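You operate a simulated robot arm through the tools that you are given. There is no shell and no other tool. Be economical: measure what you need, move in short steps, check, and stop when the job is done.

Carry out the task below with a simulated two-armed robot. There is one attempt and no reset: what you move stays moved.

JOB
Pick up the thread carton labelled "57" from the small pallet with one hand, pass it to the other hand and put it on the shelf under the crate bench. Set down upright: thread carton.

The check looks at the end state, three seconds after you hand in, the way a careful person would. Anything else that was tipped, shoved, dropped, spilled or broken makes it a failure.

ROBOT AND FRAMES
Two 7-joint arms with two-finger parallel grippers on one trunk, on a base that drives. Base frame: it is fixed to the floor where the robot stands at the start and does not move with it; the origin is under the middle of the robot, x ahead of it, y to its left, z up; the surface under the hand at the start is at about z = 0.45. Readings come in m, degrees, newtons and seconds.
The left shoulder is at the start at [0.07, 0.177, 0.77], the right one opposite. With the tool pointing down near the work surface each hand reaches from about 0.28 to 0.72 m from the robot's upright axis, wherever it stands, measured 20 degrees to its own side. Places, roughly: shelf under the crate bench [1.3, 0.5, 0.2]. Payload 3.43 kg a hand.
The TCP of each hand is the grasp point between the finger pads, 0.03 m short of the fingertips. In the tool frame z runs along the fingers and y along their closing line. Largest opening 0.094 m; finger width 0.028, thickness 0.01; the body of the gripper, 0.05 by 0.096 m, starts 0.055 m behind the TCP.
Orientation is that of the tool frame in the base frame, as a unit quaternion [w, x, y, z]. With the fingers straight down and closing along the base's y, the tool's x points along the base's -x, its y along +y and its z along -z.

CONTROLS
- The arms move only by the tool send_rows. It takes "left_moves", "right_moves" or both (then of equal length, played together; a hand with none holds still); each is text: rows parted by semicolons, each of 7 numbers parted by spaces: the turn, a rotation vector about the base's x, y, z in units of 6 degrees (1.0 is 6 degrees), then the shift along the base's x, y, z in units of 50 mm (1.0 is 50 mm), then the opening in per cent of the stroke, from 0 (shut) to 100 (fully open). In form: rx ry rz x y z fingers; .... A call has 1 to 8 rows; each row shifts and turns the commanded pose from where the row before left it. A call with a number of a shift or a turn outside -1 to 1 is refused whole. Each row takes 0.2 s and may step no farther than 0.05 m and 8.6 degrees from the row before; otherwise, or with a gripper value out of range, the whole call is refused. Where a pose cannot be reached the arm comes as near as it can. A force on the tool above 40 N (or 10 N above the force at the start of the call, whichever is more), or a blocked arm, ends the call early, and 0.2 s more pass. Each finger travels about 0.153 m/s and halts on what it meets, pressing with about 31 N; the grip force reading is that of the motor and also rises with nothing between the fingers. The clock runs only during rows and for 0.2 s after the last one: add rows that do not move to give the fingers time. The reply holds the time, the measured pose of the TCP, the force on the tool along the base axes, the opening and the grip force, in the units named above and with some noise, with the torque about the TCP (base axes, N m) and any sound that the robot's microphone picked up, and new pictures: "views" is both (left out), scene, wrist or none (wrist: the cameras of the hands that moved).
- Cameras (640 x 400 px; columns grow to the right, rows downward): "scene" is now at [0.1315, 0.0242, 1.0663]; the picture's right is [0.23, -0.97, 0.00], its down [-0.78, -0.19, -0.60] and it looks along [0.59, 0.14, -0.80] (base axes); focal length 254 px, centre (320, 200). "left" rides on the left gripper at [0.076, -0.014, -0.103] in its tool frame; the picture's right is [0.18, 0.98, 0.00], its down [-0.75, 0.14, -0.64] and it looks along [-0.63, 0.12, 0.77] (tool axes); focal length 243 px, centre (320, 200). "right" rides on the right gripper at [0.076, 0.014, -0.103] in its tool frame; the picture's right is [-0.18, 0.98, 0.00], its down [-0.75, -0.14, -0.64] and it looks along [-0.63, -0.12, 0.77] (tool axes); focal length 243 px, centre (320, 200).
- raise_lower(by): slides the trunk up (or, below 0, down) by that many m; the arms and the scene camera ride with it, the base frame stays. It gives what a move gives, with no picture.
- drive_base(legs): drives the robot by 1 to 6 legs, each [ahead, turn to the left] in m and degrees, along the robot's own axes; the way and the turn of a leg run together, so that a leg with both is an arc; at most 1.5 m and 180 degrees a leg. The arms and the cameras ride along, it lands a little off, and it stops where it bumps. It gives what a move gives, and a new picture of the scene camera.
- turn_head(pan, tilt): turns the head with the scene camera to pan (to the left, within 86 degrees either way) and tilt (down, from -29 to 69), counted from straight ahead of the robot. It gives what a move gives, and a new picture of the scene camera.
- measure_at(camera, pixels): there is no depth. For up to 12 entries [column, row, z] of the newest picture of that camera ("zoom" is the newest enlarged one), the place [x, y] in the base frame at which the ray of that pixel passes the height z, good to about 0.002 m, but the place of the scene camera against the robot may be out by one fixed shift of up to 0.012 m in any direction. No time passes.
- inspect(camera, box): a new picture of the part [left, top, right, bottom] of that camera's present view, enlarged. No time passes.
- close_job(): hands the job in; it is judged then, once.

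Keep the steps short. Do not move on a guess: measure, check each grasp and each placing, and mend mistakes. In all there are 80 turns and 260 pictures (those below and enlarged ones count). Leave the grippers open and the arms clear of the work at the hand-in unless told otherwise, and finish with a single line.

The tools are called after "Call:" by a JSON object that holds its "fn" and its "kwargs". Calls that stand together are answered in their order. send_rows: Moves the arms, as the interface text tells. Its arguments: {"type":"object","properties":{"left_moves":{"type":"string"},"right_moves":{"type":"string"},"views":{"type":"string","enum":["both","scene","wrist","none"]}},"required":[]} The other tools are called the same way: raise_lower (by) slides the trunk up or down; drive_base (legs) drives the base; turn_head (pan, tilt) turns the head that bears the scene camera; measure_at (camera, pixels) gives the place at which the rays of pixels pass given heights; inspect (camera, box) takes an enlarged picture of a part of a camera's view; close_job () hands the job in.

At the start:

```text
time_s: 0.0
left_tool_pos: [0.4475, 0.1887, 0.6973]
left_tool_rot: [-0.002, 0.0, 1.0, 0.0]
left_wrist_force: [1.1, 0.0, 0.9]
left_moment: [0.01, 0.02, 0.0]
left_grip_width: 0.0937
left_finger_force: 0.1
right_tool_pos: [0.3443, -0.0971, 0.6954]
right_tool_rot: [0.0, 0.0, 1.0, -0.001]
right_wrist_force: [0.3, -0.3, 0.2]
right_moment: [0.0, 0.0, 0.03]
right_grip_width: 0.0937
right_finger_force: 0.1
trunk travel left (down, up): [-0.35, 0.49]
robot x, y, heading: [0.0005, -0.0005, 0.1]
head pan, tilt: [13.5, 52.9]
```

scene: 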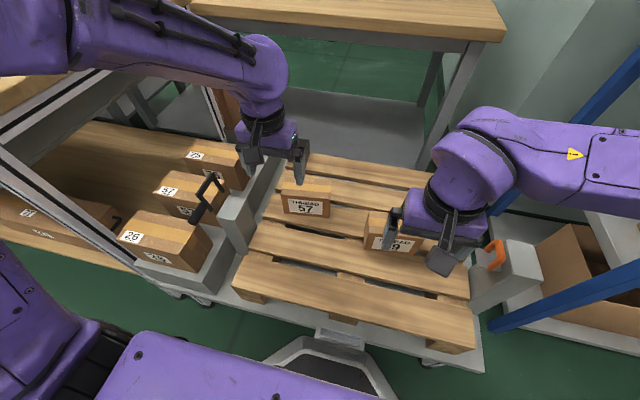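
right: 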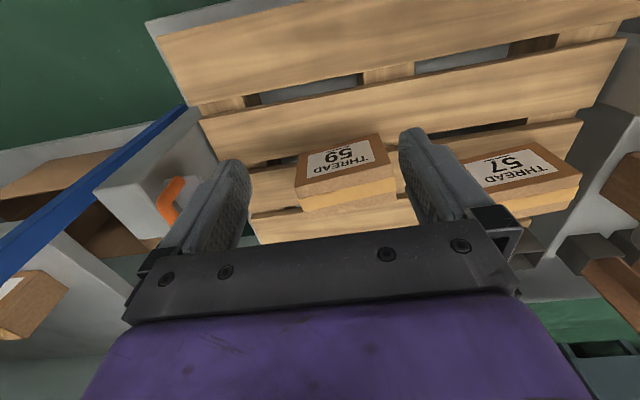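
left: 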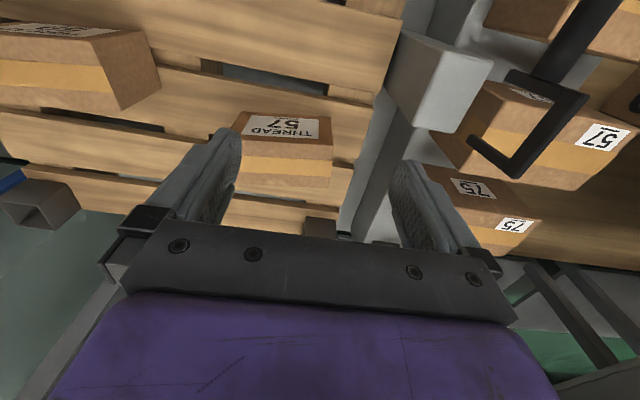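

I see two cartons on the pallet, "THREAD 57" near (305,200) and another, about "59", near (395,240). I'll enlarge both views to read the labels.

Call:
{"fn": "inspect", "kwargs": {"camera": "scene", "box": [220, 130, 480, 292]}}

Call:
{"fn": "inspect", "kwargs": {"camera": "left", "box": [180, 80, 380, 205]}}

Call:
{"fn": "turn_head", "kwargs": {"pan": 20, "tilt": 25}}

```text
2.46 times, centred on (350, 211) of scene
```

zoom: 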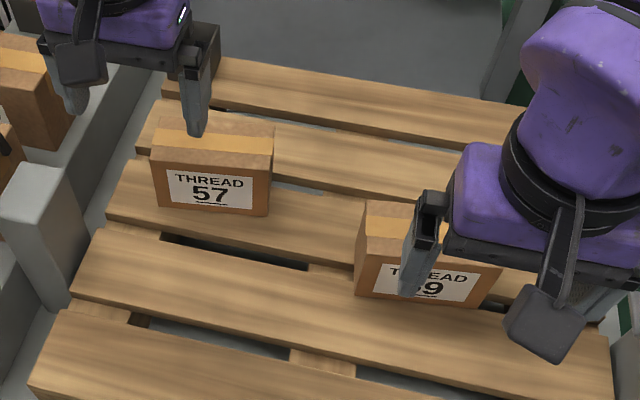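

```text
3.20 times, centred on (280, 142) of left
```

zoom: 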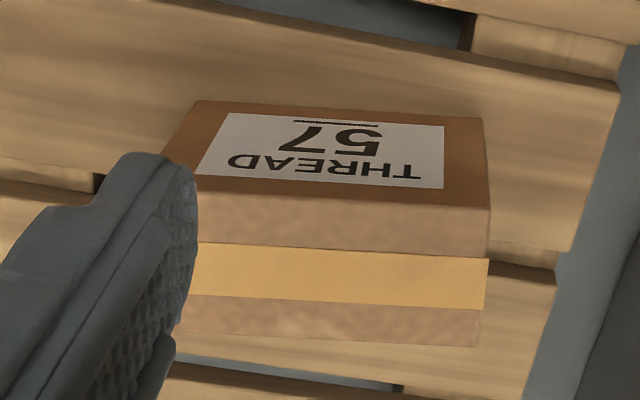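

```text
time_s: 0.9
left_tool_pos: [0.448, 0.1894, 0.6978]
left_tool_rot: [0.0, 0.0, 1.0, 0.0]
left_wrist_force: [-0.1, 0.6, 0.0]
left_moment: [-0.03, 0.01, -0.02]
left_grip_width: 0.0938
left_finger_force: 0.0
right_tool_pos: [0.3446, -0.0958, 0.6961]
right_tool_rot: [0.0, 0.0, 1.0, 0.0]
right_wrist_force: [-0.4, -0.2, 0.0]
right_moment: [0.04, 0.03, -0.01]
right_grip_width: 0.0941
right_finger_force: 0.1
trunk travel left (down, up): [-0.35, 0.49]
robot x, y, heading: [0.0003, 0.0019, -0.2]
head pan, tilt: [20.0, 25.0]
```

scene: 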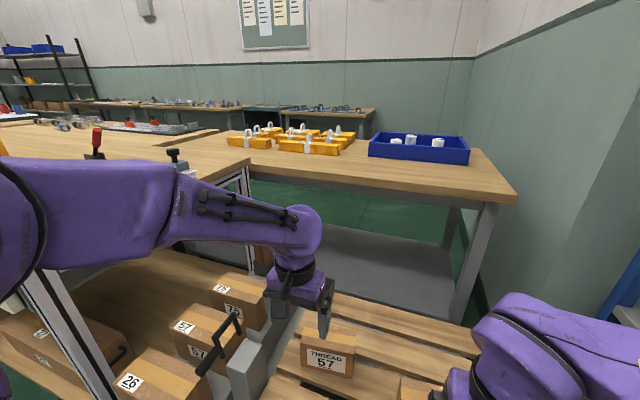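

The target "57" has its label face toward me. Its height isn't known yet, so I'll measure its corners in the left-hand zoom at several heights.

Call:
{"fn": "measure_at", "kwargs": {"camera": "zoom", "pixels": [[483, 118, 0.45], [198, 101, 0.45], [490, 208, 0.5], [490, 208, 0.51], [490, 208, 0.52], [490, 208, 0.53], [478, 346, 0.5], [478, 346, 0.51], [478, 346, 0.52], [478, 346, 0.53], [192, 185, 0.52]]}}

Call:
{"fn": "turn_head", "kwargs": {"pan": 13.5, "tilt": 52.9}}

```text
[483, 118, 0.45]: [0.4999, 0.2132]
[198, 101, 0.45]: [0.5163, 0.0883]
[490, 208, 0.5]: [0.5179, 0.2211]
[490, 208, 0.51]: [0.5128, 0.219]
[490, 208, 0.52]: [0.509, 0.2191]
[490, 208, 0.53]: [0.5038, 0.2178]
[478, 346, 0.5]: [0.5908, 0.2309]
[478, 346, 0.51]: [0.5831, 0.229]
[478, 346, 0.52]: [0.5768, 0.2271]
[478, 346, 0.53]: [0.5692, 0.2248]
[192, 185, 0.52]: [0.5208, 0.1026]
```

```text
time_s: 1.8
left_tool_pos: [0.447, 0.1896, 0.6978]
left_tool_rot: [0.0, 0.0, 1.0, 0.0]
left_wrist_force: [-0.3, -0.5, -0.2]
left_moment: [0.02, 0.02, 0.0]
left_grip_width: 0.094
left_finger_force: 0.0
right_tool_pos: [0.3451, -0.0968, 0.6949]
right_tool_rot: [0.0, 0.0, 1.0, 0.0]
right_wrist_force: [-0.5, -0.3, -0.7]
right_moment: [0.0, -0.01, -0.03]
right_grip_width: 0.0942
right_finger_force: 0.0
trunk travel left (down, up): [-0.35, 0.49]
robot x, y, heading: [0.001, 0.0023, -0.1]
head pan, tilt: [13.5, 52.9]
```

scene: 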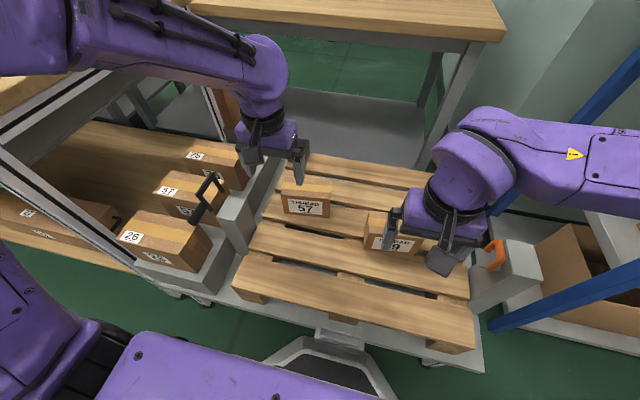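

Carton is about 0.12 wide × 0.065 deep × 0.08 high, turned about 7°. Now I'll measure the bench and shelf in the scene picture, and pull the arms' surroundings into view.

Call:
{"fn": "measure_at", "kwargs": {"camera": "scene", "pixels": [[500, 40, 0.75], [300, 24, 0.75], [432, 172, 0.45], [290, 153, 0.45], [475, 345, 0.45], [240, 290, 0.45], [415, 160, 0.2], [310, 135, 0.2], [330, 92, 0.2], [420, 104, 0.2], [280, 205, 0.45], [330, 215, 0.45]]}}

Call:
{"fn": "turn_head", "kwargs": {"pan": 60, "tilt": 40}}

Call:
{"fn": "turn_head", "kwargs": {"pan": -50, "tilt": 40}}

Call:
{"fn": "turn_head", "kwargs": {"pan": 0, "tilt": 40}}

```text
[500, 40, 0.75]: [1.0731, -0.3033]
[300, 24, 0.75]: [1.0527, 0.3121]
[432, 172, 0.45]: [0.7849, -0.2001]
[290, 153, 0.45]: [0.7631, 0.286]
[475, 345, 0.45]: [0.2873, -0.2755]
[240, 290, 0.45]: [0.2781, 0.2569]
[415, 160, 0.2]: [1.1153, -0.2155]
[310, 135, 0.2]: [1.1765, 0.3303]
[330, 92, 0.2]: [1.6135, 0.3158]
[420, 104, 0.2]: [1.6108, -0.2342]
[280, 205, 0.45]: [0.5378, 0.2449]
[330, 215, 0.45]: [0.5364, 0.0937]
```

```text
time_s: 3.0
left_tool_pos: [0.4483, 0.1899, 0.697]
left_tool_rot: [0.0, 0.0, 1.0, 0.0]
left_wrist_force: [0.3, -0.6, 0.8]
left_moment: [-0.03, -0.03, 0.01]
left_grip_width: 0.094
left_finger_force: 0.0
right_tool_pos: [0.3465, -0.0954, 0.6954]
right_tool_rot: [0.0, 0.001, 1.0, 0.0]
right_wrist_force: [-0.4, 0.8, -0.3]
right_moment: [0.0, -0.01, 0.0]
right_grip_width: 0.0941
right_finger_force: 0.2
trunk travel left (down, up): [-0.35, 0.49]
robot x, y, heading: [0.0006, -0.0021, 0.1]
head pan, tilt: [60.0, 40.0]
```

scene: 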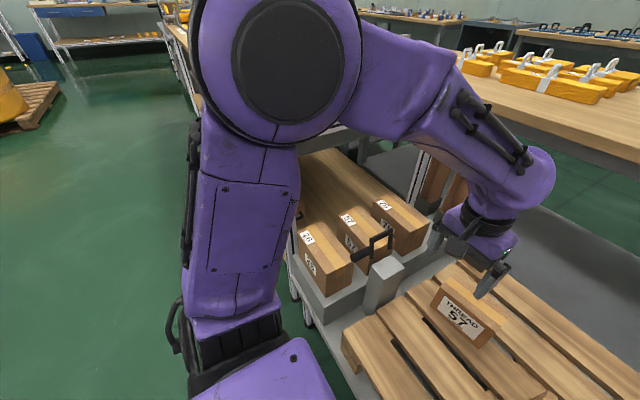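

```text
time_s: 4.9
left_tool_pos: [0.4479, 0.1888, 0.6971]
left_tool_rot: [0.0, 0.0, 1.0, 0.0]
left_wrist_force: [-0.4, 0.4, -0.1]
left_moment: [0.0, -0.02, 0.0]
left_grip_width: 0.0939
left_finger_force: 0.1
right_tool_pos: [0.3452, -0.0959, 0.694]
right_tool_rot: [0.0, -0.001, 1.0, 0.0]
right_wrist_force: [-0.3, -0.2, -0.3]
right_moment: [0.0, -0.01, 0.01]
right_grip_width: 0.0939
right_finger_force: 0.1
trunk travel left (down, up): [-0.35, 0.49]
robot x, y, heading: [-0.0012, 0.0019, -0.2]
head pan, tilt: [-50.0, 40.0]
```

scene: 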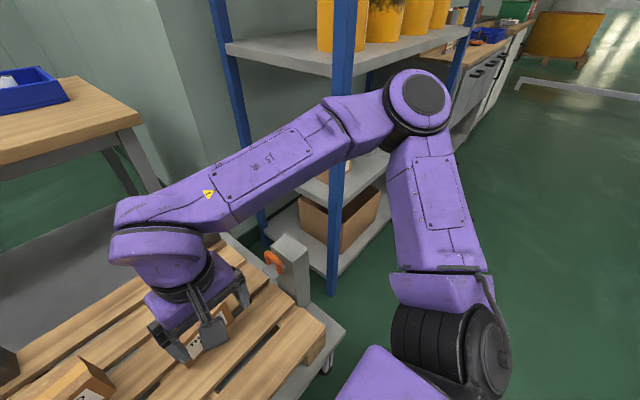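

```text
time_s: 6.0
left_tool_pos: [0.4469, 0.1894, 0.6979]
left_tool_rot: [0.001, -0.001, 1.0, 0.0]
left_wrist_force: [-0.8, -0.7, 0.0]
left_moment: [0.01, -0.01, 0.01]
left_grip_width: 0.0939
left_finger_force: 0.0
right_tool_pos: [0.3451, -0.0955, 0.6955]
right_tool_rot: [0.0, 0.001, 1.0, 0.0]
right_wrist_force: [-0.7, -0.8, -0.2]
right_moment: [-0.01, -0.02, -0.03]
right_grip_width: 0.0938
right_finger_force: 0.0
trunk travel left (down, up): [-0.35, 0.49]
robot x, y, heading: [-0.0, -0.0022, -0.0]
head pan, tilt: [0.0, 40.0]
```

scene: 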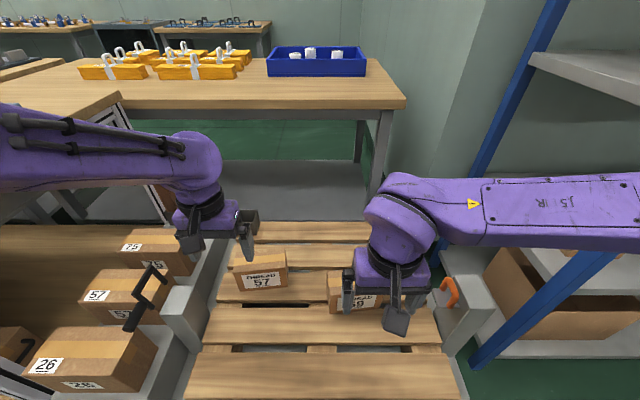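

The bench ahead starts near x≈1.05 with the grey shelf beneath it, and the cart is in the way. I'll look left and ahead for a way in.

Call:
{"fn": "turn_head", "kwargs": {"pan": 84, "tilt": 20}}

Call:
{"fn": "turn_head", "kwargs": {"pan": 42, "tilt": 20}}

Call:
{"fn": "turn_head", "kwargs": {"pan": 15, "tilt": 35}}

```text
time_s: 7.6
left_tool_pos: [0.4478, 0.1894, 0.6975]
left_tool_rot: [0.001, 0.0, 1.0, 0.0]
left_wrist_force: [-1.1, 0.7, 0.0]
left_moment: [0.05, 0.0, 0.0]
left_grip_width: 0.094
left_finger_force: 0.1
right_tool_pos: [0.3447, -0.0973, 0.6952]
right_tool_rot: [0.0, 0.0, 1.0, 0.0]
right_wrist_force: [0.1, 0.0, 0.1]
right_moment: [0.0, 0.0, -0.04]
right_grip_width: 0.094
right_finger_force: 0.0
trunk travel left (down, up): [-0.35, 0.49]
robot x, y, heading: [0.0006, 0.0006, -0.0]
head pan, tilt: [84.0, 20.0]
```

scene: 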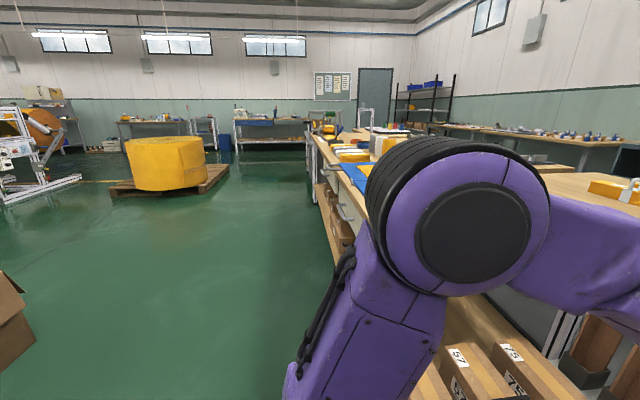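

```text
time_s: 8.7
left_tool_pos: [0.4483, 0.1885, 0.6973]
left_tool_rot: [0.0, 0.0, 1.0, -0.001]
left_wrist_force: [-0.2, 0.2, 0.3]
left_moment: [0.02, -0.01, 0.0]
left_grip_width: 0.0939
left_finger_force: 0.1
right_tool_pos: [0.3449, -0.0966, 0.6951]
right_tool_rot: [0.0, 0.0, 1.0, -0.001]
right_wrist_force: [-0.5, 0.3, 0.1]
right_moment: [0.02, 0.01, 0.03]
right_grip_width: 0.0939
right_finger_force: 0.1
trunk travel left (down, up): [-0.35, 0.49]
robot x, y, heading: [0.0006, -0.0009, 0.0]
head pan, tilt: [42.0, 20.0]
```

scene: 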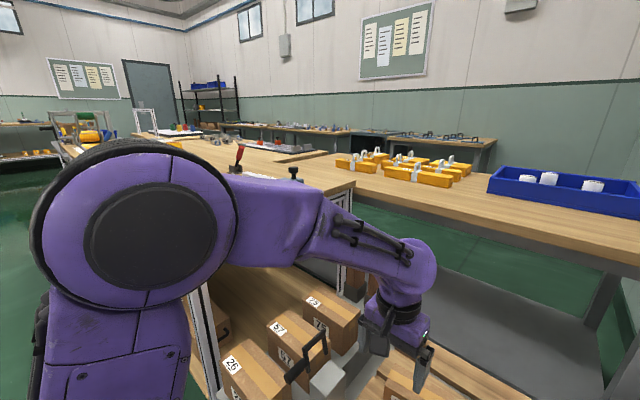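

```text
time_s: 9.6
left_tool_pos: [0.4463, 0.1893, 0.698]
left_tool_rot: [-0.001, 0.0, 1.0, 0.0]
left_wrist_force: [0.2, 0.7, -0.5]
left_moment: [0.0, 0.0, 0.02]
left_grip_width: 0.0939
left_finger_force: 0.2
right_tool_pos: [0.345, -0.0974, 0.6957]
right_tool_rot: [0.0, -0.001, 1.0, 0.0]
right_wrist_force: [0.8, 0.5, 0.8]
right_moment: [0.0, -0.02, -0.03]
right_grip_width: 0.0939
right_finger_force: 0.0
trunk travel left (down, up): [-0.35, 0.49]
robot x, y, heading: [0.0026, 0.0, -0.1]
head pan, tilt: [15.0, 35.0]
```

scene: 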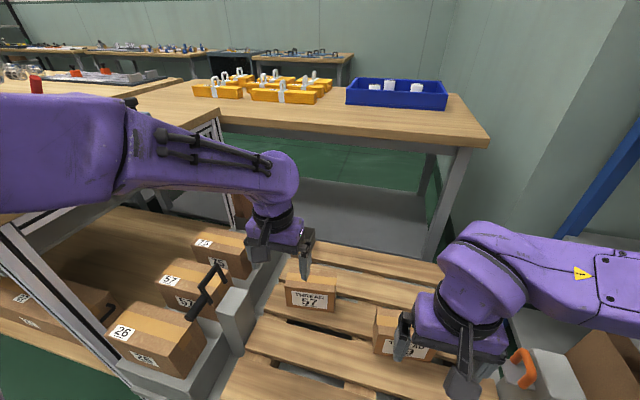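

Next question is how the base, cart and bench lie on the floor. I'll look straight down in front and enlarge the gap behind the pallet.

Call:
{"fn": "inspect", "kwargs": {"camera": "scene", "box": [150, 110, 490, 322]}}

Call:
{"fn": "turn_head", "kwargs": {"pan": 0, "tilt": 69}}

Call:
{"fn": "turn_head", "kwargs": {"pan": 60, "tilt": 65}}

```text
1.88 times, centred on (320, 216) of scene
```

zoom: 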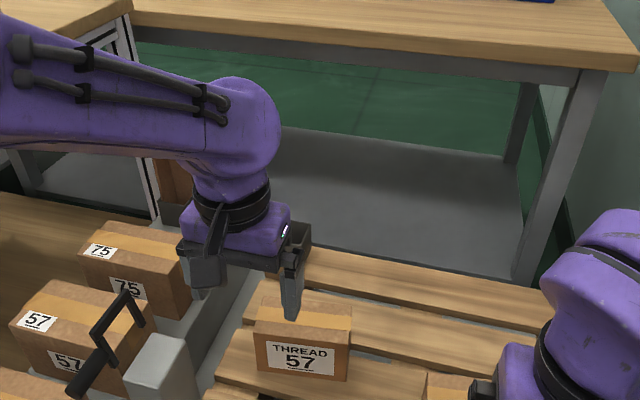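

```text
time_s: 10.6
left_tool_pos: [0.4472, 0.1883, 0.697]
left_tool_rot: [0.0, 0.0, 1.0, 0.0]
left_wrist_force: [0.2, -1.4, 0.3]
left_moment: [-0.02, -0.03, 0.02]
left_grip_width: 0.0941
left_finger_force: 0.0
right_tool_pos: [0.3454, -0.0973, 0.6952]
right_tool_rot: [0.0, -0.001, 1.0, 0.0]
right_wrist_force: [-0.3, 0.3, 1.0]
right_moment: [0.02, -0.03, 0.0]
right_grip_width: 0.0941
right_finger_force: 0.0
trunk travel left (down, up): [-0.35, 0.49]
robot x, y, heading: [0.0006, -0.0019, -0.3]
head pan, tilt: [0.0, 68.8]
```

scene: 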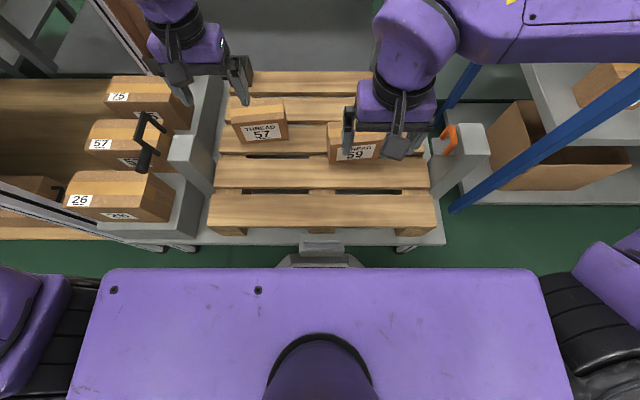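

```text
time_s: 11.9
left_tool_pos: [0.4476, 0.1896, 0.6971]
left_tool_rot: [0.001, -0.001, 1.0, 0.0]
left_wrist_force: [-0.9, 0.6, 0.2]
left_moment: [-0.03, -0.04, 0.04]
left_grip_width: 0.0939
left_finger_force: 0.0
right_tool_pos: [0.3452, -0.0974, 0.695]
right_tool_rot: [0.0, 0.0, 1.0, 0.0]
right_wrist_force: [-0.1, -0.4, -0.2]
right_moment: [-0.01, 0.03, 0.01]
right_grip_width: 0.094
right_finger_force: 0.0
trunk travel left (down, up): [-0.35, 0.49]
robot x, y, heading: [-0.0027, -0.0006, -0.1]
head pan, tilt: [60.0, 65.0]
```

scene: 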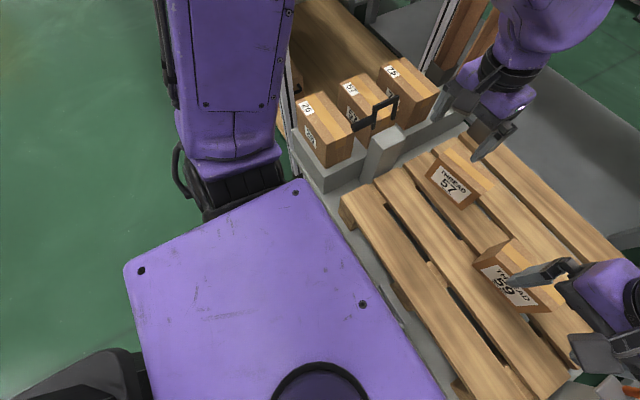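

The way to the shelf is unclear, so I'll raise the trunk for an overview. The hands rise clear of everything.

Call:
{"fn": "raise_lower", "kwargs": {"by": 0.45}}

Call:
{"fn": "turn_head", "kwargs": {"pan": 25, "tilt": 30}}

Call:
{"fn": "turn_head", "kwargs": {"pan": 60, "tilt": 15}}

Call:
{"fn": "turn_head", "kwargs": {"pan": -15, "tilt": 45}}

```text
refused: 0.45 is not a number from -0.4 to 0.4
```

```text
time_s: 12.9
left_tool_pos: [0.4461, 0.1894, 0.6972]
left_tool_rot: [0.001, -0.001, 1.0, 0.0]
left_wrist_force: [0.0, -0.3, -0.8]
left_moment: [0.01, -0.02, -0.01]
left_grip_width: 0.094
left_finger_force: 0.1
right_tool_pos: [0.3447, -0.0976, 0.696]
right_tool_rot: [0.0, 0.0, 1.0, 0.0]
right_wrist_force: [0.5, -0.2, -0.2]
right_moment: [0.04, 0.0, -0.01]
right_grip_width: 0.0938
right_finger_force: 0.1
trunk travel left (down, up): [-0.35, 0.49]
robot x, y, heading: [0.0018, -0.001, 0.1]
head pan, tilt: [25.0, 30.0]
```

scene: 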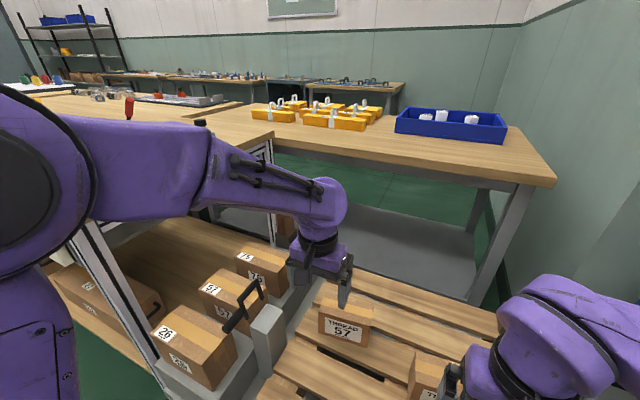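

```text
time_s: 13.9
left_tool_pos: [0.4468, 0.1887, 0.6964]
left_tool_rot: [0.0, 0.001, 1.0, 0.0]
left_wrist_force: [0.6, -0.6, 0.5]
left_moment: [-0.01, 0.03, 0.01]
left_grip_width: 0.0942
left_finger_force: 0.0
right_tool_pos: [0.3457, -0.0971, 0.6957]
right_tool_rot: [0.0, -0.001, 1.0, 0.0]
right_wrist_force: [0.1, -0.3, 0.6]
right_moment: [-0.02, 0.01, 0.0]
right_grip_width: 0.0941
right_finger_force: 0.0
trunk travel left (down, up): [-0.35, 0.49]
robot x, y, heading: [0.0011, -0.0017, 0.2]
head pan, tilt: [60.0, 15.0]
```

scene: 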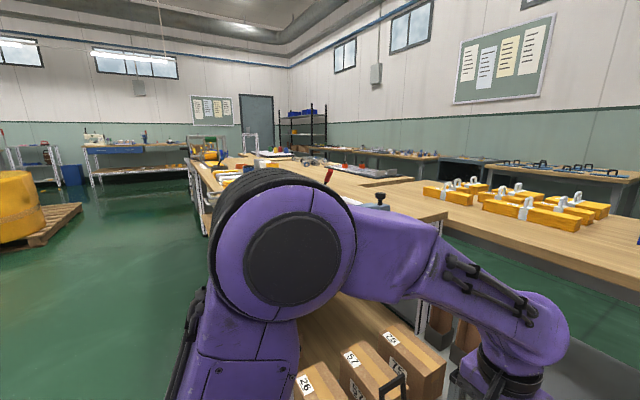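

```text
time_s: 15.4
left_tool_pos: [0.4481, 0.1896, 0.6971]
left_tool_rot: [0.0, -0.001, 1.0, 0.0]
left_wrist_force: [0.0, 0.2, -0.5]
left_moment: [0.02, 0.01, -0.03]
left_grip_width: 0.0938
left_finger_force: 0.0
right_tool_pos: [0.3454, -0.0965, 0.6952]
right_tool_rot: [-0.001, -0.001, 1.0, 0.0]
right_wrist_force: [0.2, 0.4, -1.0]
right_moment: [-0.01, -0.02, 0.0]
right_grip_width: 0.0939
right_finger_force: 0.2
trunk travel left (down, up): [-0.35, 0.49]
robot x, y, heading: [-0.001, 0.0014, 0.1]
head pan, tilt: [-15.0, 45.0]
```

scene: 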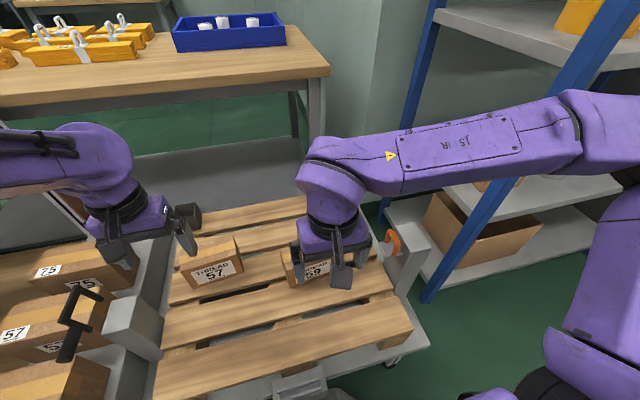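

The limit is 0.4, so I'll raise by 0.4 and look again.

Call:
{"fn": "raise_lower", "kwargs": {"by": 0.4}}

Call:
{"fn": "turn_head", "kwargs": {"pan": 30, "tilt": 35}}

Call:
{"fn": "turn_head", "kwargs": {"pan": 0, "tilt": 55}}

```text
time_s: 19.2
left_tool_pos: [0.447, 0.1899, 1.0979]
left_tool_rot: [0.0, 0.0, 1.0, 0.0]
left_wrist_force: [-0.4, 0.7, 0.5]
left_moment: [0.0, 0.01, -0.01]
left_grip_width: 0.0941
left_finger_force: 0.1
right_tool_pos: [0.345, -0.0965, 1.0963]
right_tool_rot: [0.0, 0.0, 1.0, 0.0]
right_wrist_force: [0.7, 0.1, 0.0]
right_moment: [-0.01, 0.01, 0.0]
right_grip_width: 0.0939
right_finger_force: 0.1
trunk travel left (down, up): [-0.75, 0.09]
robot x, y, heading: [0.0019, -0.0024, 0.0]
head pan, tilt: [-15.0, 45.0]
```

```text
time_s: 20.4
left_tool_pos: [0.447, 0.1889, 1.097]
left_tool_rot: [0.0, 0.0, 1.0, 0.0]
left_wrist_force: [0.3, 0.3, 0.6]
left_moment: [0.0, 0.01, 0.04]
left_grip_width: 0.094
left_finger_force: 0.0
right_tool_pos: [0.3453, -0.0963, 1.0959]
right_tool_rot: [0.0, 0.0, 1.0, 0.0]
right_wrist_force: [1.0, -0.3, 0.8]
right_moment: [0.02, 0.0, 0.01]
right_grip_width: 0.0942
right_finger_force: 0.1
trunk travel left (down, up): [-0.75, 0.09]
robot x, y, heading: [0.0004, 0.0, -0.0]
head pan, tilt: [30.0, 35.0]
```

scene: 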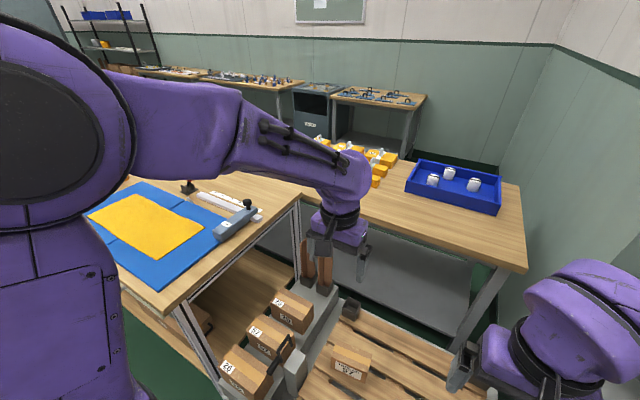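

```text
time_s: 21.3
left_tool_pos: [0.4477, 0.19, 1.0967]
left_tool_rot: [-0.001, -0.001, 1.0, 0.0]
left_wrist_force: [0.6, -0.2, -0.1]
left_moment: [-0.01, 0.01, -0.01]
left_grip_width: 0.094
left_finger_force: 0.0
right_tool_pos: [0.3447, -0.0966, 1.0961]
right_tool_rot: [0.0, 0.0, 1.0, 0.001]
right_wrist_force: [-0.3, 0.6, -0.9]
right_moment: [-0.01, -0.01, -0.02]
right_grip_width: 0.094
right_finger_force: 0.0
trunk travel left (down, up): [-0.75, 0.09]
robot x, y, heading: [-0.0007, -0.0, 0.1]
head pan, tilt: [0.0, 55.0]
```

scene: 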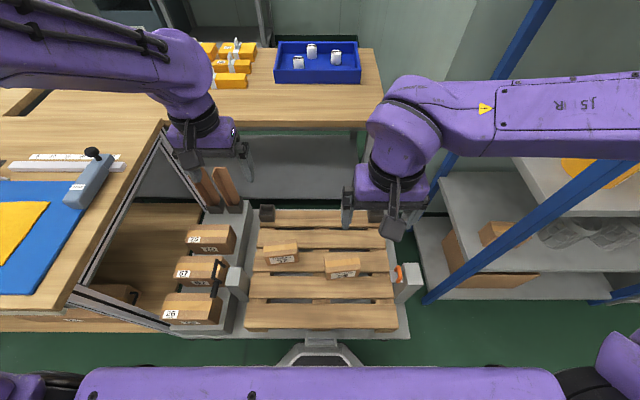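

The shelf front edge is now visible at about row 205, so I'll measure it. I also want a closer look at the coupling between cart and robot near (320,355).

Call:
{"fn": "measure_at", "kwargs": {"camera": "scene", "pixels": [[350, 203, 0.2], [260, 200, 0.2], [330, 127, 0.75], [395, 212, 0.45], [262, 212, 0.45], [260, 330, 0.45], [398, 325, 0.45], [405, 336, 0.35], [295, 362, 0.1], [295, 362, 0.2], [165, 125, 0.75], [375, 150, 0.2]]}}

Call:
{"fn": "inspect", "kwargs": {"camera": "scene", "box": [200, 120, 440, 270]}}

Call:
{"fn": "inspect", "kwargs": {"camera": "scene", "box": [200, 250, 440, 400]}}

```text
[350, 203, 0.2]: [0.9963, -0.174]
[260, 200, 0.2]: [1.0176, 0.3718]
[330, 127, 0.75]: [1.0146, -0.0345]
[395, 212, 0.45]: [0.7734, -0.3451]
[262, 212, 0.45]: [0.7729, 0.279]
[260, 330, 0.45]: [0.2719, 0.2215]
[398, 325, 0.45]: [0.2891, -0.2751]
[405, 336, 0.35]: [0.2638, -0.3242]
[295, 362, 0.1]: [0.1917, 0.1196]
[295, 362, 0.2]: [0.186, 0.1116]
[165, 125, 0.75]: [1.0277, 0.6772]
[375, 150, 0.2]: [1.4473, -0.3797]
```

```text
2.67 times, centred on (320, 195) of scene
```

zoom: 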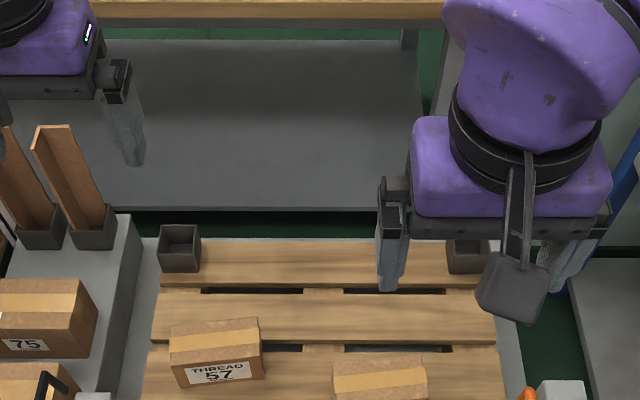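

```text
2.67 times, centred on (320, 325) of scene
```

zoom: 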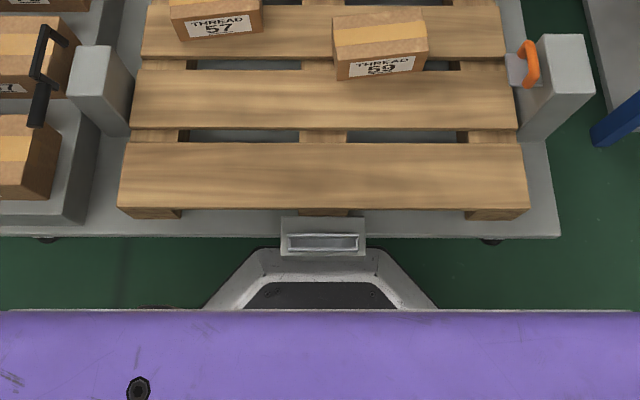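

The shelf front is at x≈1.0, and the robot is parked against a platform that carries the pallet. I'll test the left arm's forward reach up here in free air, with the tool pitched forward. There is nothing at z≈1.1.

Call:
{"fn": "send_rows", "kwargs": {"left_moves": "0 -1 0 0.4 0 0 100;0 -1 0 0.4 0 0 100;0 -1 0 0.4 0 0 100;0 -1 0 0.4 0 0 100;0 -1 0 0.4 0 0 100;0 -1 0 0.4 0 0 100;0 -1 0 0.4 0 0 100;0 -1 0 0.4 0 0 100", "views": "none"}}

Call:
{"fn": "send_rows", "kwargs": {"left_moves": "0 -1 0 0.8 0 0 100;0 -1 0 0.8 0 0 100;0 -1 0 0.8 0 0 100;0 -1 0 0.8 0 0 100;0 -1 0 0.8 0 0 100;0 -1 0 0.8 0 0 100;0 -1 0 0.8 0 0 100;0 0 0 0.8 0 0 100", "views": "none"}}

Call:
{"fn": "send_rows", "kwargs": {"left_moves": "0 0 0 1 0 0 100;0 0 0 1 0 0 100;0 0 0 1 0 0 100", "views": "scene"}}

```text
time_s: 23.1
left_tool_pos: [0.6092, 0.1899, 1.0977]
left_tool_rot: [0.406, 0.0, 0.914, 0.001]
left_wrist_force: [-0.4, -0.7, -0.1]
left_moment: [0.0, 0.01, -0.02]
left_grip_width: 0.0937
left_finger_force: 0.0
right_tool_pos: [0.3461, -0.0971, 1.0947]
right_tool_rot: [-0.001, 0.0, 1.0, 0.0]
right_wrist_force: [0.9, -0.7, 0.5]
right_moment: [-0.03, 0.02, 0.0]
right_grip_width: 0.0938
right_finger_force: 0.1
trunk travel left (down, up): [-0.75, 0.09]
robot x, y, heading: [-0.0021, 0.002, -0.0]
head pan, tilt: [0.0, 55.0]
```

```text
time_s: 24.9
left_tool_pos: [0.8806, 0.1857, 1.1169]
left_tool_rot: [0.708, 0.001, 0.706, 0.0]
left_wrist_force: [-0.5, -0.7, -0.3]
left_moment: [0.01, 0.01, 0.02]
left_grip_width: 0.094
left_finger_force: 0.1
left hand out of reach, approached as far as the arm can: row 7, 8
right_tool_pos: [0.3431, -0.0982, 1.096]
right_tool_rot: [0.001, -0.001, 1.0, 0.0]
right_wrist_force: [-0.1, -0.3, 0.9]
right_moment: [-0.02, -0.01, -0.01]
right_grip_width: 0.094
right_finger_force: 0.0
trunk travel left (down, up): [-0.75, 0.09]
robot x, y, heading: [-0.0016, -0.0016, 0.0]
head pan, tilt: [0.0, 55.0]
```

```text
time_s: 25.7
left_tool_pos: [0.8818, 0.1931, 1.1198]
left_tool_rot: [0.707, 0.0, 0.707, -0.001]
left_wrist_force: [0.2, -0.1, -0.3]
left_moment: [0.0, -0.02, 0.02]
left_grip_width: 0.0943
left_finger_force: 0.1
left hand out of reach, approached as far as the arm can: row 1, 2, 3
right_tool_pos: [0.3445, -0.0963, 1.0954]
right_tool_rot: [0.0, 0.001, 1.0, 0.001]
right_wrist_force: [-0.2, 0.5, 0.0]
right_moment: [-0.03, 0.03, -0.01]
right_grip_width: 0.0939
right_finger_force: 0.2
trunk travel left (down, up): [-0.75, 0.09]
robot x, y, heading: [0.0017, 0.0019, -0.2]
head pan, tilt: [0.0, 55.0]
```

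scene: 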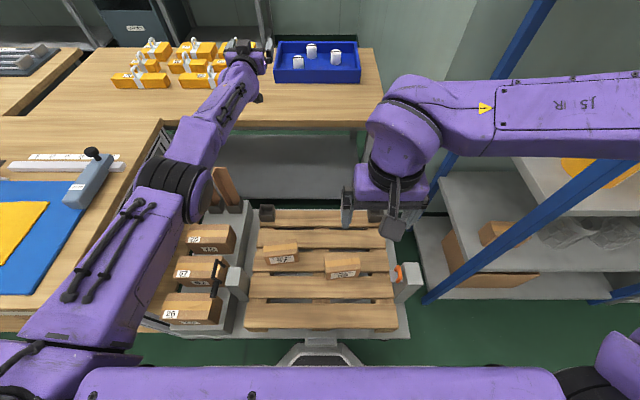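

Full stretch is about 0.81 m from the shoulder, so x≈0.88 from here. That's not enough for the shelf, and I need to drive. I'll survey for access with the view now clearer.

Call:
{"fn": "turn_head", "kwargs": {"pan": 20, "tilt": 30}}

Call:
{"fn": "turn_head", "kwargs": {"pan": 55, "tilt": 25}}

Call:
{"fn": "turn_head", "kwargs": {"pan": 86, "tilt": 25}}

```text
time_s: 26.6
left_tool_pos: [0.8833, 0.1929, 1.1211]
left_tool_rot: [0.707, 0.0, 0.707, 0.0]
left_wrist_force: [0.4, 0.2, 0.0]
left_moment: [-0.01, 0.01, -0.03]
left_grip_width: 0.0941
left_finger_force: 0.1
right_tool_pos: [0.3451, -0.0967, 1.0949]
right_tool_rot: [0.0, 0.0, 1.0, 0.0]
right_wrist_force: [-0.3, 0.8, 0.2]
right_moment: [0.0, -0.03, 0.0]
right_grip_width: 0.0941
right_finger_force: 0.1
trunk travel left (down, up): [-0.75, 0.09]
robot x, y, heading: [-0.0004, -0.0023, 0.0]
head pan, tilt: [20.0, 30.0]
```

scene: 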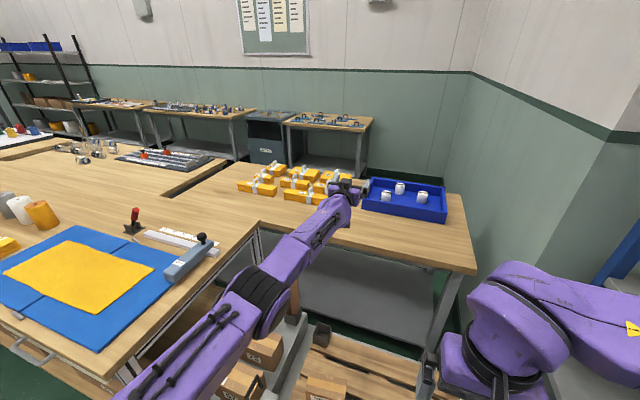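

```text
time_s: 27.6
left_tool_pos: [0.8834, 0.192, 1.1225]
left_tool_rot: [0.707, 0.0, 0.707, 0.0]
left_wrist_force: [-1.0, 0.3, 0.3]
left_moment: [-0.01, 0.0, 0.0]
left_grip_width: 0.0941
left_finger_force: 0.0
right_tool_pos: [0.3447, -0.097, 1.0953]
right_tool_rot: [0.0, 0.0, 1.0, -0.001]
right_wrist_force: [0.3, 0.6, -0.1]
right_moment: [-0.02, 0.04, 0.0]
right_grip_width: 0.0938
right_finger_force: 0.1
trunk travel left (down, up): [-0.75, 0.09]
robot x, y, heading: [0.0019, 0.0055, 0.1]
head pan, tilt: [55.0, 25.0]
```

scene: 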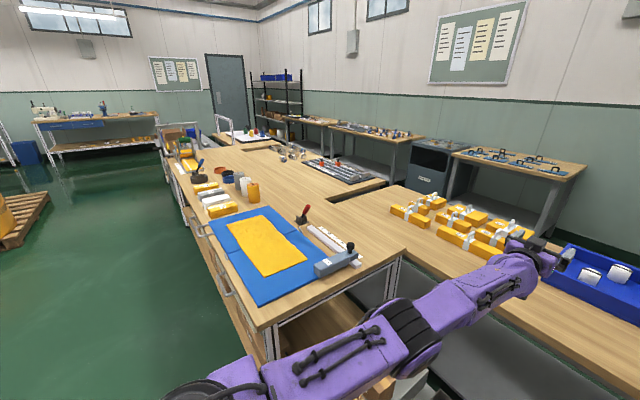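

```text
time_s: 28.6
left_tool_pos: [0.8829, 0.1934, 1.1213]
left_tool_rot: [0.707, 0.0, 0.707, 0.0]
left_wrist_force: [-0.1, 0.3, -0.8]
left_moment: [-0.01, 0.02, 0.01]
left_grip_width: 0.094
left_finger_force: 0.0
right_tool_pos: [0.3455, -0.0972, 1.0941]
right_tool_rot: [0.0, 0.001, 1.0, -0.001]
right_wrist_force: [-0.1, -1.1, -0.4]
right_moment: [-0.02, -0.01, 0.01]
right_grip_width: 0.0942
right_finger_force: 0.1
trunk travel left (down, up): [-0.75, 0.09]
robot x, y, heading: [-0.0004, -0.0027, -0.1]
head pan, tilt: [85.9, 25.0]
```

scene: 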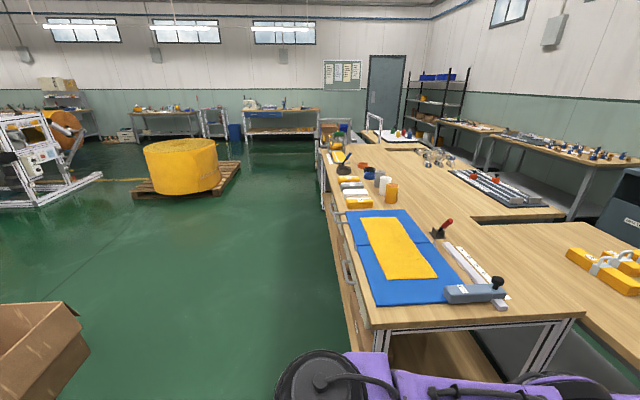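

There is an aisle between the crate bench and the wall benches. I'll measure its width and how the far end opens, on the floor level and at bench-top level.

Call:
{"fn": "turn_head", "kwargs": {"pan": 48, "tilt": 22}}

Call:
{"fn": "inspect", "kwargs": {"camera": "scene", "box": [160, 80, 480, 280]}}

Call:
{"fn": "inspect", "kwargs": {"camera": "scene", "box": [0, 80, 240, 230]}}

```text
time_s: 29.6
left_tool_pos: [0.883, 0.1924, 1.1207]
left_tool_rot: [0.707, 0.0, 0.707, 0.001]
left_wrist_force: [-0.3, 0.5, -0.6]
left_moment: [-0.03, -0.04, 0.05]
left_grip_width: 0.0939
left_finger_force: 0.1
right_tool_pos: [0.3456, -0.0954, 1.0949]
right_tool_rot: [0.0, -0.001, 1.0, 0.0]
right_wrist_force: [0.3, -0.1, 1.0]
right_moment: [-0.02, -0.01, 0.01]
right_grip_width: 0.0943
right_finger_force: 0.0
trunk travel left (down, up): [-0.75, 0.09]
robot x, y, heading: [-0.004, 0.0011, -0.1]
head pan, tilt: [48.0, 22.0]
```

scene: 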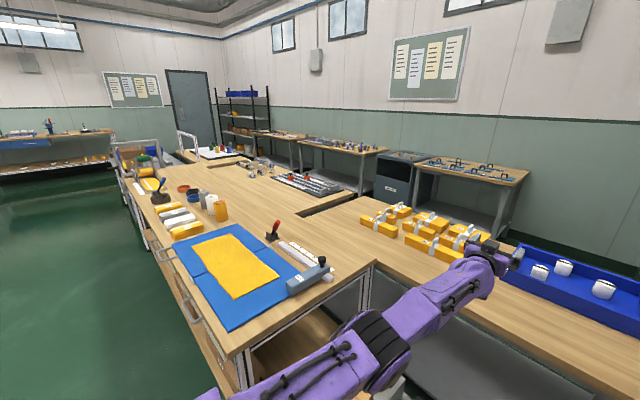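

```text
2.00 times, centred on (320, 180) of scene
```

zoom: 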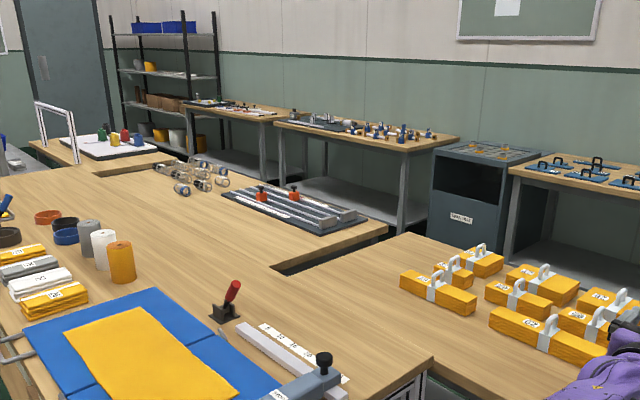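

```text
2.67 times, centred on (120, 155) of scene
```

zoom: 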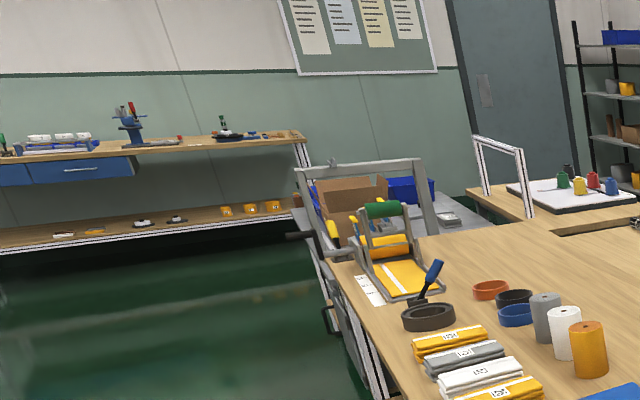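

Call:
{"fn": "measure_at", "kwargs": {"camera": "scene", "pixels": [[360, 196, 0.75], [376, 262, 0.75], [417, 164, 0.75], [500, 185, 0.75], [303, 143, 0.75], [376, 155, 0.75], [300, 215, 0.75], [230, 355, 0.75], [118, 175, 0.75], [195, 162, 0.75], [245, 158, 0.75], [520, 250, 0.75]]}}

```text
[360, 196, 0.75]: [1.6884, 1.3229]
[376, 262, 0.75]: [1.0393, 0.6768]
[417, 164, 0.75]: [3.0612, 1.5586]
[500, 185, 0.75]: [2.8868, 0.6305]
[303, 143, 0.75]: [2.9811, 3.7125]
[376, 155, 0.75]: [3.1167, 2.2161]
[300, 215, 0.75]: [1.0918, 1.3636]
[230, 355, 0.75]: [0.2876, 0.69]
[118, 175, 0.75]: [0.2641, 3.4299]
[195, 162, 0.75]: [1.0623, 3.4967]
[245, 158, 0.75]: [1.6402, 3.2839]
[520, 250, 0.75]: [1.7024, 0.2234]
```

The aisle behind the bench (x 1.70–2.95) is wide enough, so I can come at the shelf from its back side. Plan:
1. The left hand picks the carton from above.
2. The right hand takes it by the end with the tool tilted.
3. I drive around and insert it with the right hand pointing forward and down.

First I'll bring the left arm back to tool-down.

Call:
{"fn": "send_rows", "kwargs": {"left_moves": "0 1 0 -0.8 0 0 100;0 1 0 -0.8 0 0 100;0 1 0 -0.8 0 0 100;0 1 0 -0.8 0 0 100;0 1 0 -0.8 0 0 100;0 1 0 -0.8 0 0 100;0 1 0 -0.6 0 0 100;0 1 0 -0.4 0 0 100", "views": "none"}}

Call:
{"fn": "send_rows", "kwargs": {"left_moves": "0 1 0 -0.4 0 0 100;0 1 0 -0.4 0 0 100;0 1 0 -0.4 0 0 100;0 1 0 -0.4 0 0 100;0 1 0 0 0 0 100;0 1 0 0 0 0 100;0 1 0 0 0 0 100;0 0 0 0 0 0 100", "views": "none"}}

Call:
{"fn": "turn_head", "kwargs": {"pan": 8, "tilt": 60}}

```text
time_s: 31.4
left_tool_pos: [0.5929, 0.1929, 1.1212]
left_tool_rot: [0.358, 0.0, 0.934, 0.0]
left_wrist_force: [1.1, 0.2, -0.1]
left_moment: [-0.01, 0.02, 0.02]
left_grip_width: 0.094
left_finger_force: 0.0
right_tool_pos: [0.3457, -0.0957, 1.0966]
right_tool_rot: [-0.001, -0.001, 1.0, 0.0]
right_wrist_force: [-0.4, -0.4, -0.5]
right_moment: [-0.02, -0.03, 0.04]
right_grip_width: 0.0939
right_finger_force: 0.1
trunk travel left (down, up): [-0.75, 0.09]
robot x, y, heading: [-0.0016, -0.0031, -0.0]
head pan, tilt: [48.0, 22.0]
```

```text
time_s: 33.2
left_tool_pos: [0.5125, 0.1918, 1.1217]
left_tool_rot: [0.0, 0.0, 1.0, 0.001]
left_wrist_force: [0.1, -0.3, -0.2]
left_moment: [0.01, 0.04, -0.02]
left_grip_width: 0.094
left_finger_force: 0.0
right_tool_pos: [0.3449, -0.0964, 1.0946]
right_tool_rot: [0.0, 0.0, 1.0, 0.0]
right_wrist_force: [-0.1, -0.2, -0.4]
right_moment: [-0.03, 0.01, 0.04]
right_grip_width: 0.0938
right_finger_force: 0.1
trunk travel left (down, up): [-0.75, 0.09]
robot x, y, heading: [0.0005, 0.0016, 0.2]
head pan, tilt: [48.0, 22.0]
```

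```text
time_s: 34.3
left_tool_pos: [0.5131, 0.1923, 1.1206]
left_tool_rot: [0.0, 0.0, 1.0, 0.0]
left_wrist_force: [0.4, 0.0, -0.6]
left_moment: [-0.01, -0.01, 0.02]
left_grip_width: 0.0941
left_finger_force: 0.0
right_tool_pos: [0.3461, -0.0957, 1.0959]
right_tool_rot: [0.0, 0.0, 1.0, 0.0]
right_wrist_force: [-0.8, -0.3, -0.6]
right_moment: [0.01, -0.03, -0.03]
right_grip_width: 0.0939
right_finger_force: 0.2
trunk travel left (down, up): [-0.75, 0.09]
robot x, y, heading: [0.0038, 0.0026, -0.2]
head pan, tilt: [8.0, 60.0]
```

scene: 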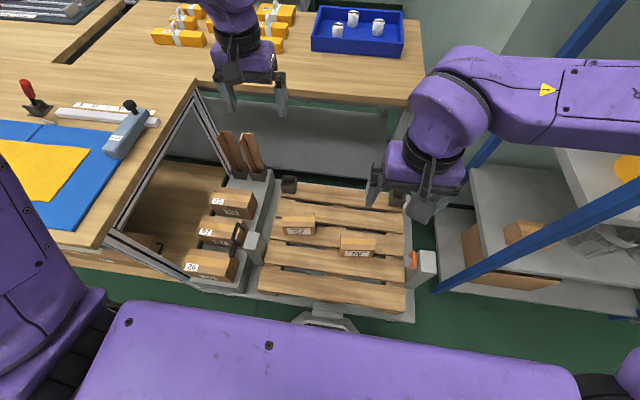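

Now I'll yaw the left tool by −84° so it closes across the carton's depth with the camera on the outer side.

Call:
{"fn": "send_rows", "kwargs": {"left_moves": "0 0 -1 0 0 0 100;0 0 -1 0 0 0 100;0 0 -1 0 0 0 100;0 0 -1 0 0 0 100;0 0 -1 0 0 0 100;0 0 -1 0 0 0 100;0 0 -1 0 0 0 100;0 0 -1 0 0 0 100", "views": "none"}}

Call:
{"fn": "send_rows", "kwargs": {"left_moves": "0 0 -1 0 0 0 100;0 0 -1 0 0 0 100;0 0 -1 0 0 0 100;0 0 -1 0 0 0 100;0 0 -1 0 0 0 100;0 0 -1 0 0 0 100", "views": "none"}}

Call:
{"fn": "raise_lower", "kwargs": {"by": -0.38}}

Call:
{"fn": "send_rows", "kwargs": {"left_moves": "0 0 0 0.2 0 0 100;0 0 0 0 0 0 100", "views": "both"}}

```text
time_s: 36.1
left_tool_pos: [0.5125, 0.1925, 1.121]
left_tool_rot: [0.0, 0.407, 0.913, -0.001]
left_wrist_force: [-0.7, -0.6, 1.4]
left_moment: [-0.02, -0.02, 0.02]
left_grip_width: 0.0942
left_finger_force: 0.0
right_tool_pos: [0.3458, -0.097, 1.0949]
right_tool_rot: [0.0, 0.0, 1.0, 0.0]
right_wrist_force: [0.9, 0.3, -0.2]
right_moment: [0.03, 0.04, 0.02]
right_grip_width: 0.0938
right_finger_force: 0.1
trunk travel left (down, up): [-0.75, 0.09]
robot x, y, heading: [0.0031, 0.0018, -0.1]
head pan, tilt: [8.0, 60.0]
```

```text
time_s: 37.5
left_tool_pos: [0.5124, 0.1912, 1.12]
left_tool_rot: [0.0, 0.67, 0.742, 0.0]
left_wrist_force: [0.6, 1.3, -0.4]
left_moment: [-0.02, 0.0, 0.02]
left_grip_width: 0.094
left_finger_force: 0.1
right_tool_pos: [0.3448, -0.0962, 1.0947]
right_tool_rot: [0.0, 0.0, 1.0, 0.0]
right_wrist_force: [-1.2, 0.5, -0.5]
right_moment: [-0.02, -0.01, -0.01]
right_grip_width: 0.094
right_finger_force: 0.1
trunk travel left (down, up): [-0.75, 0.09]
robot x, y, heading: [-0.0026, 0.0018, 0.0]
head pan, tilt: [8.0, 60.0]
```

```text
time_s: 41.1
left_tool_pos: [0.5126, 0.1934, 0.7414]
left_tool_rot: [0.0, 0.669, 0.743, 0.0]
left_wrist_force: [0.4, -0.2, -0.5]
left_moment: [0.06, -0.02, -0.02]
left_grip_width: 0.0942
left_finger_force: 0.0
right_tool_pos: [0.3449, -0.0961, 0.7147]
right_tool_rot: [0.0, -0.001, 1.0, -0.001]
right_wrist_force: [0.5, 0.1, -0.4]
right_moment: [0.0, -0.01, 0.01]
right_grip_width: 0.0942
right_finger_force: 0.1
trunk travel left (down, up): [-0.37, 0.47]
robot x, y, heading: [-0.0027, -0.0024, -0.2]
head pan, tilt: [8.0, 60.0]
```

```text
time_s: 41.7
left_tool_pos: [0.5232, 0.1925, 0.7408]
left_tool_rot: [0.0, 0.669, 0.743, 0.0]
left_wrist_force: [0.2, 0.1, -0.3]
left_moment: [0.01, 0.01, 0.0]
left_grip_width: 0.0939
left_finger_force: 0.1
right_tool_pos: [0.3455, -0.0968, 0.7157]
right_tool_rot: [-0.001, -0.001, 1.0, 0.0]
right_wrist_force: [0.1, -1.5, 0.0]
right_moment: [-0.02, 0.01, -0.04]
right_grip_width: 0.0939
right_finger_force: 0.0
trunk travel left (down, up): [-0.37, 0.47]
robot x, y, heading: [0.0034, 0.003, 0.2]
head pan, tilt: [8.0, 60.0]
```

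scene: 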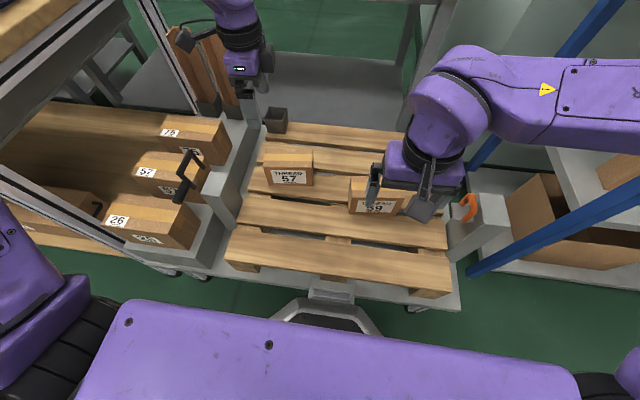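
left: 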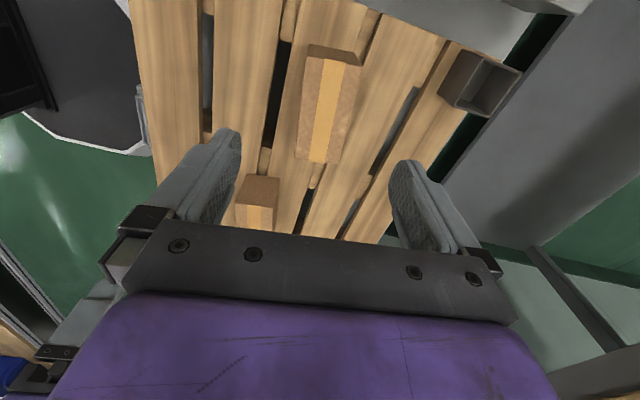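

The left camera sees the target at about (330,105) between the fingers. I'll enlarge it and measure its top corners.

Call:
{"fn": "inspect", "kwargs": {"camera": "left", "box": [240, 20, 420, 180]}}

```text
2.50 times, centred on (330, 100) of left
```

zoom: 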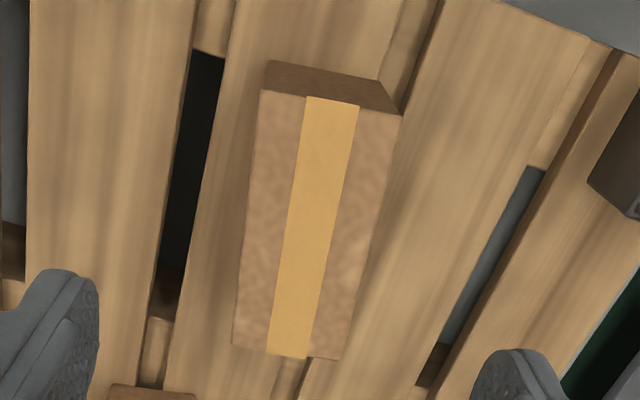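

Call:
{"fn": "measure_at", "kwargs": {"camera": "zoom", "pixels": [[261, 91, 0.52], [403, 116, 0.52], [232, 343, 0.52], [335, 360, 0.52], [261, 91, 0.535], [403, 116, 0.535], [232, 343, 0.535], [335, 360, 0.535], [268, 60, 0.45], [380, 80, 0.45]]}}

```text
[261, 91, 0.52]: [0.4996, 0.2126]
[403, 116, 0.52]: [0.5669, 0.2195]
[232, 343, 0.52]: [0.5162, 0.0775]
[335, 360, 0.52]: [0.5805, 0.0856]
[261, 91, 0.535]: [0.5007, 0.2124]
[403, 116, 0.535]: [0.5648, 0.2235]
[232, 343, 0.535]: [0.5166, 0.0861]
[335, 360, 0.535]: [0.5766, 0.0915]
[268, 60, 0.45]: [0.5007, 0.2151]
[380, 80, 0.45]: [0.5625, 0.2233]
```

Carton centre is (0.540, 0.153), top at 0.535, and it is turned +6°, which matches the tool. I'll grip 0.03 toward its +y end at (0.5365, 0.183). First move above it, then descend most of the way.

Call:
{"fn": "send_rows", "kwargs": {"left_moves": "0 0 0 0.27 -0.19 0 100;0 0 0 0 0 -1 100;0 0 0 0 0 -1 100;0 0 0 0 0 -0.8 100;0 0 0 0 0 0 100", "views": "wrist"}}

```text
time_s: 42.9
left_tool_pos: [0.536, 0.1834, 0.6019]
left_tool_rot: [0.0, 0.669, 0.743, 0.0]
left_wrist_force: [0.1, -0.3, 0.3]
left_moment: [-0.01, 0.0, 0.0]
left_grip_width: 0.094
left_finger_force: 0.0
right_tool_pos: [0.3442, -0.0967, 0.7153]
right_tool_rot: [0.0, 0.0, 1.0, 0.0]
right_wrist_force: [0.0, -0.1, -0.8]
right_moment: [0.01, -0.01, 0.0]
right_grip_width: 0.0941
right_finger_force: 0.1
trunk travel left (down, up): [-0.37, 0.47]
robot x, y, heading: [0.0032, -0.0002, -0.1]
head pan, tilt: [8.0, 60.0]
```

left: 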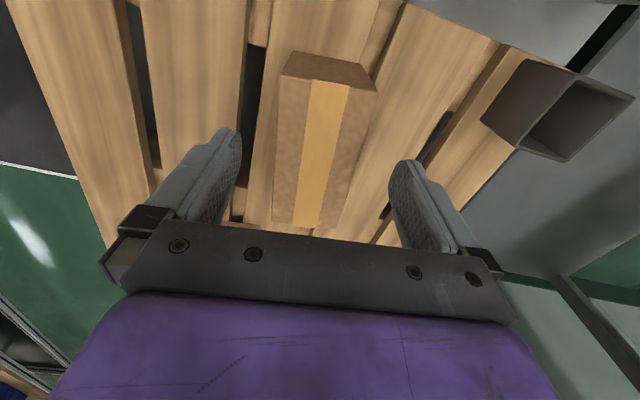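

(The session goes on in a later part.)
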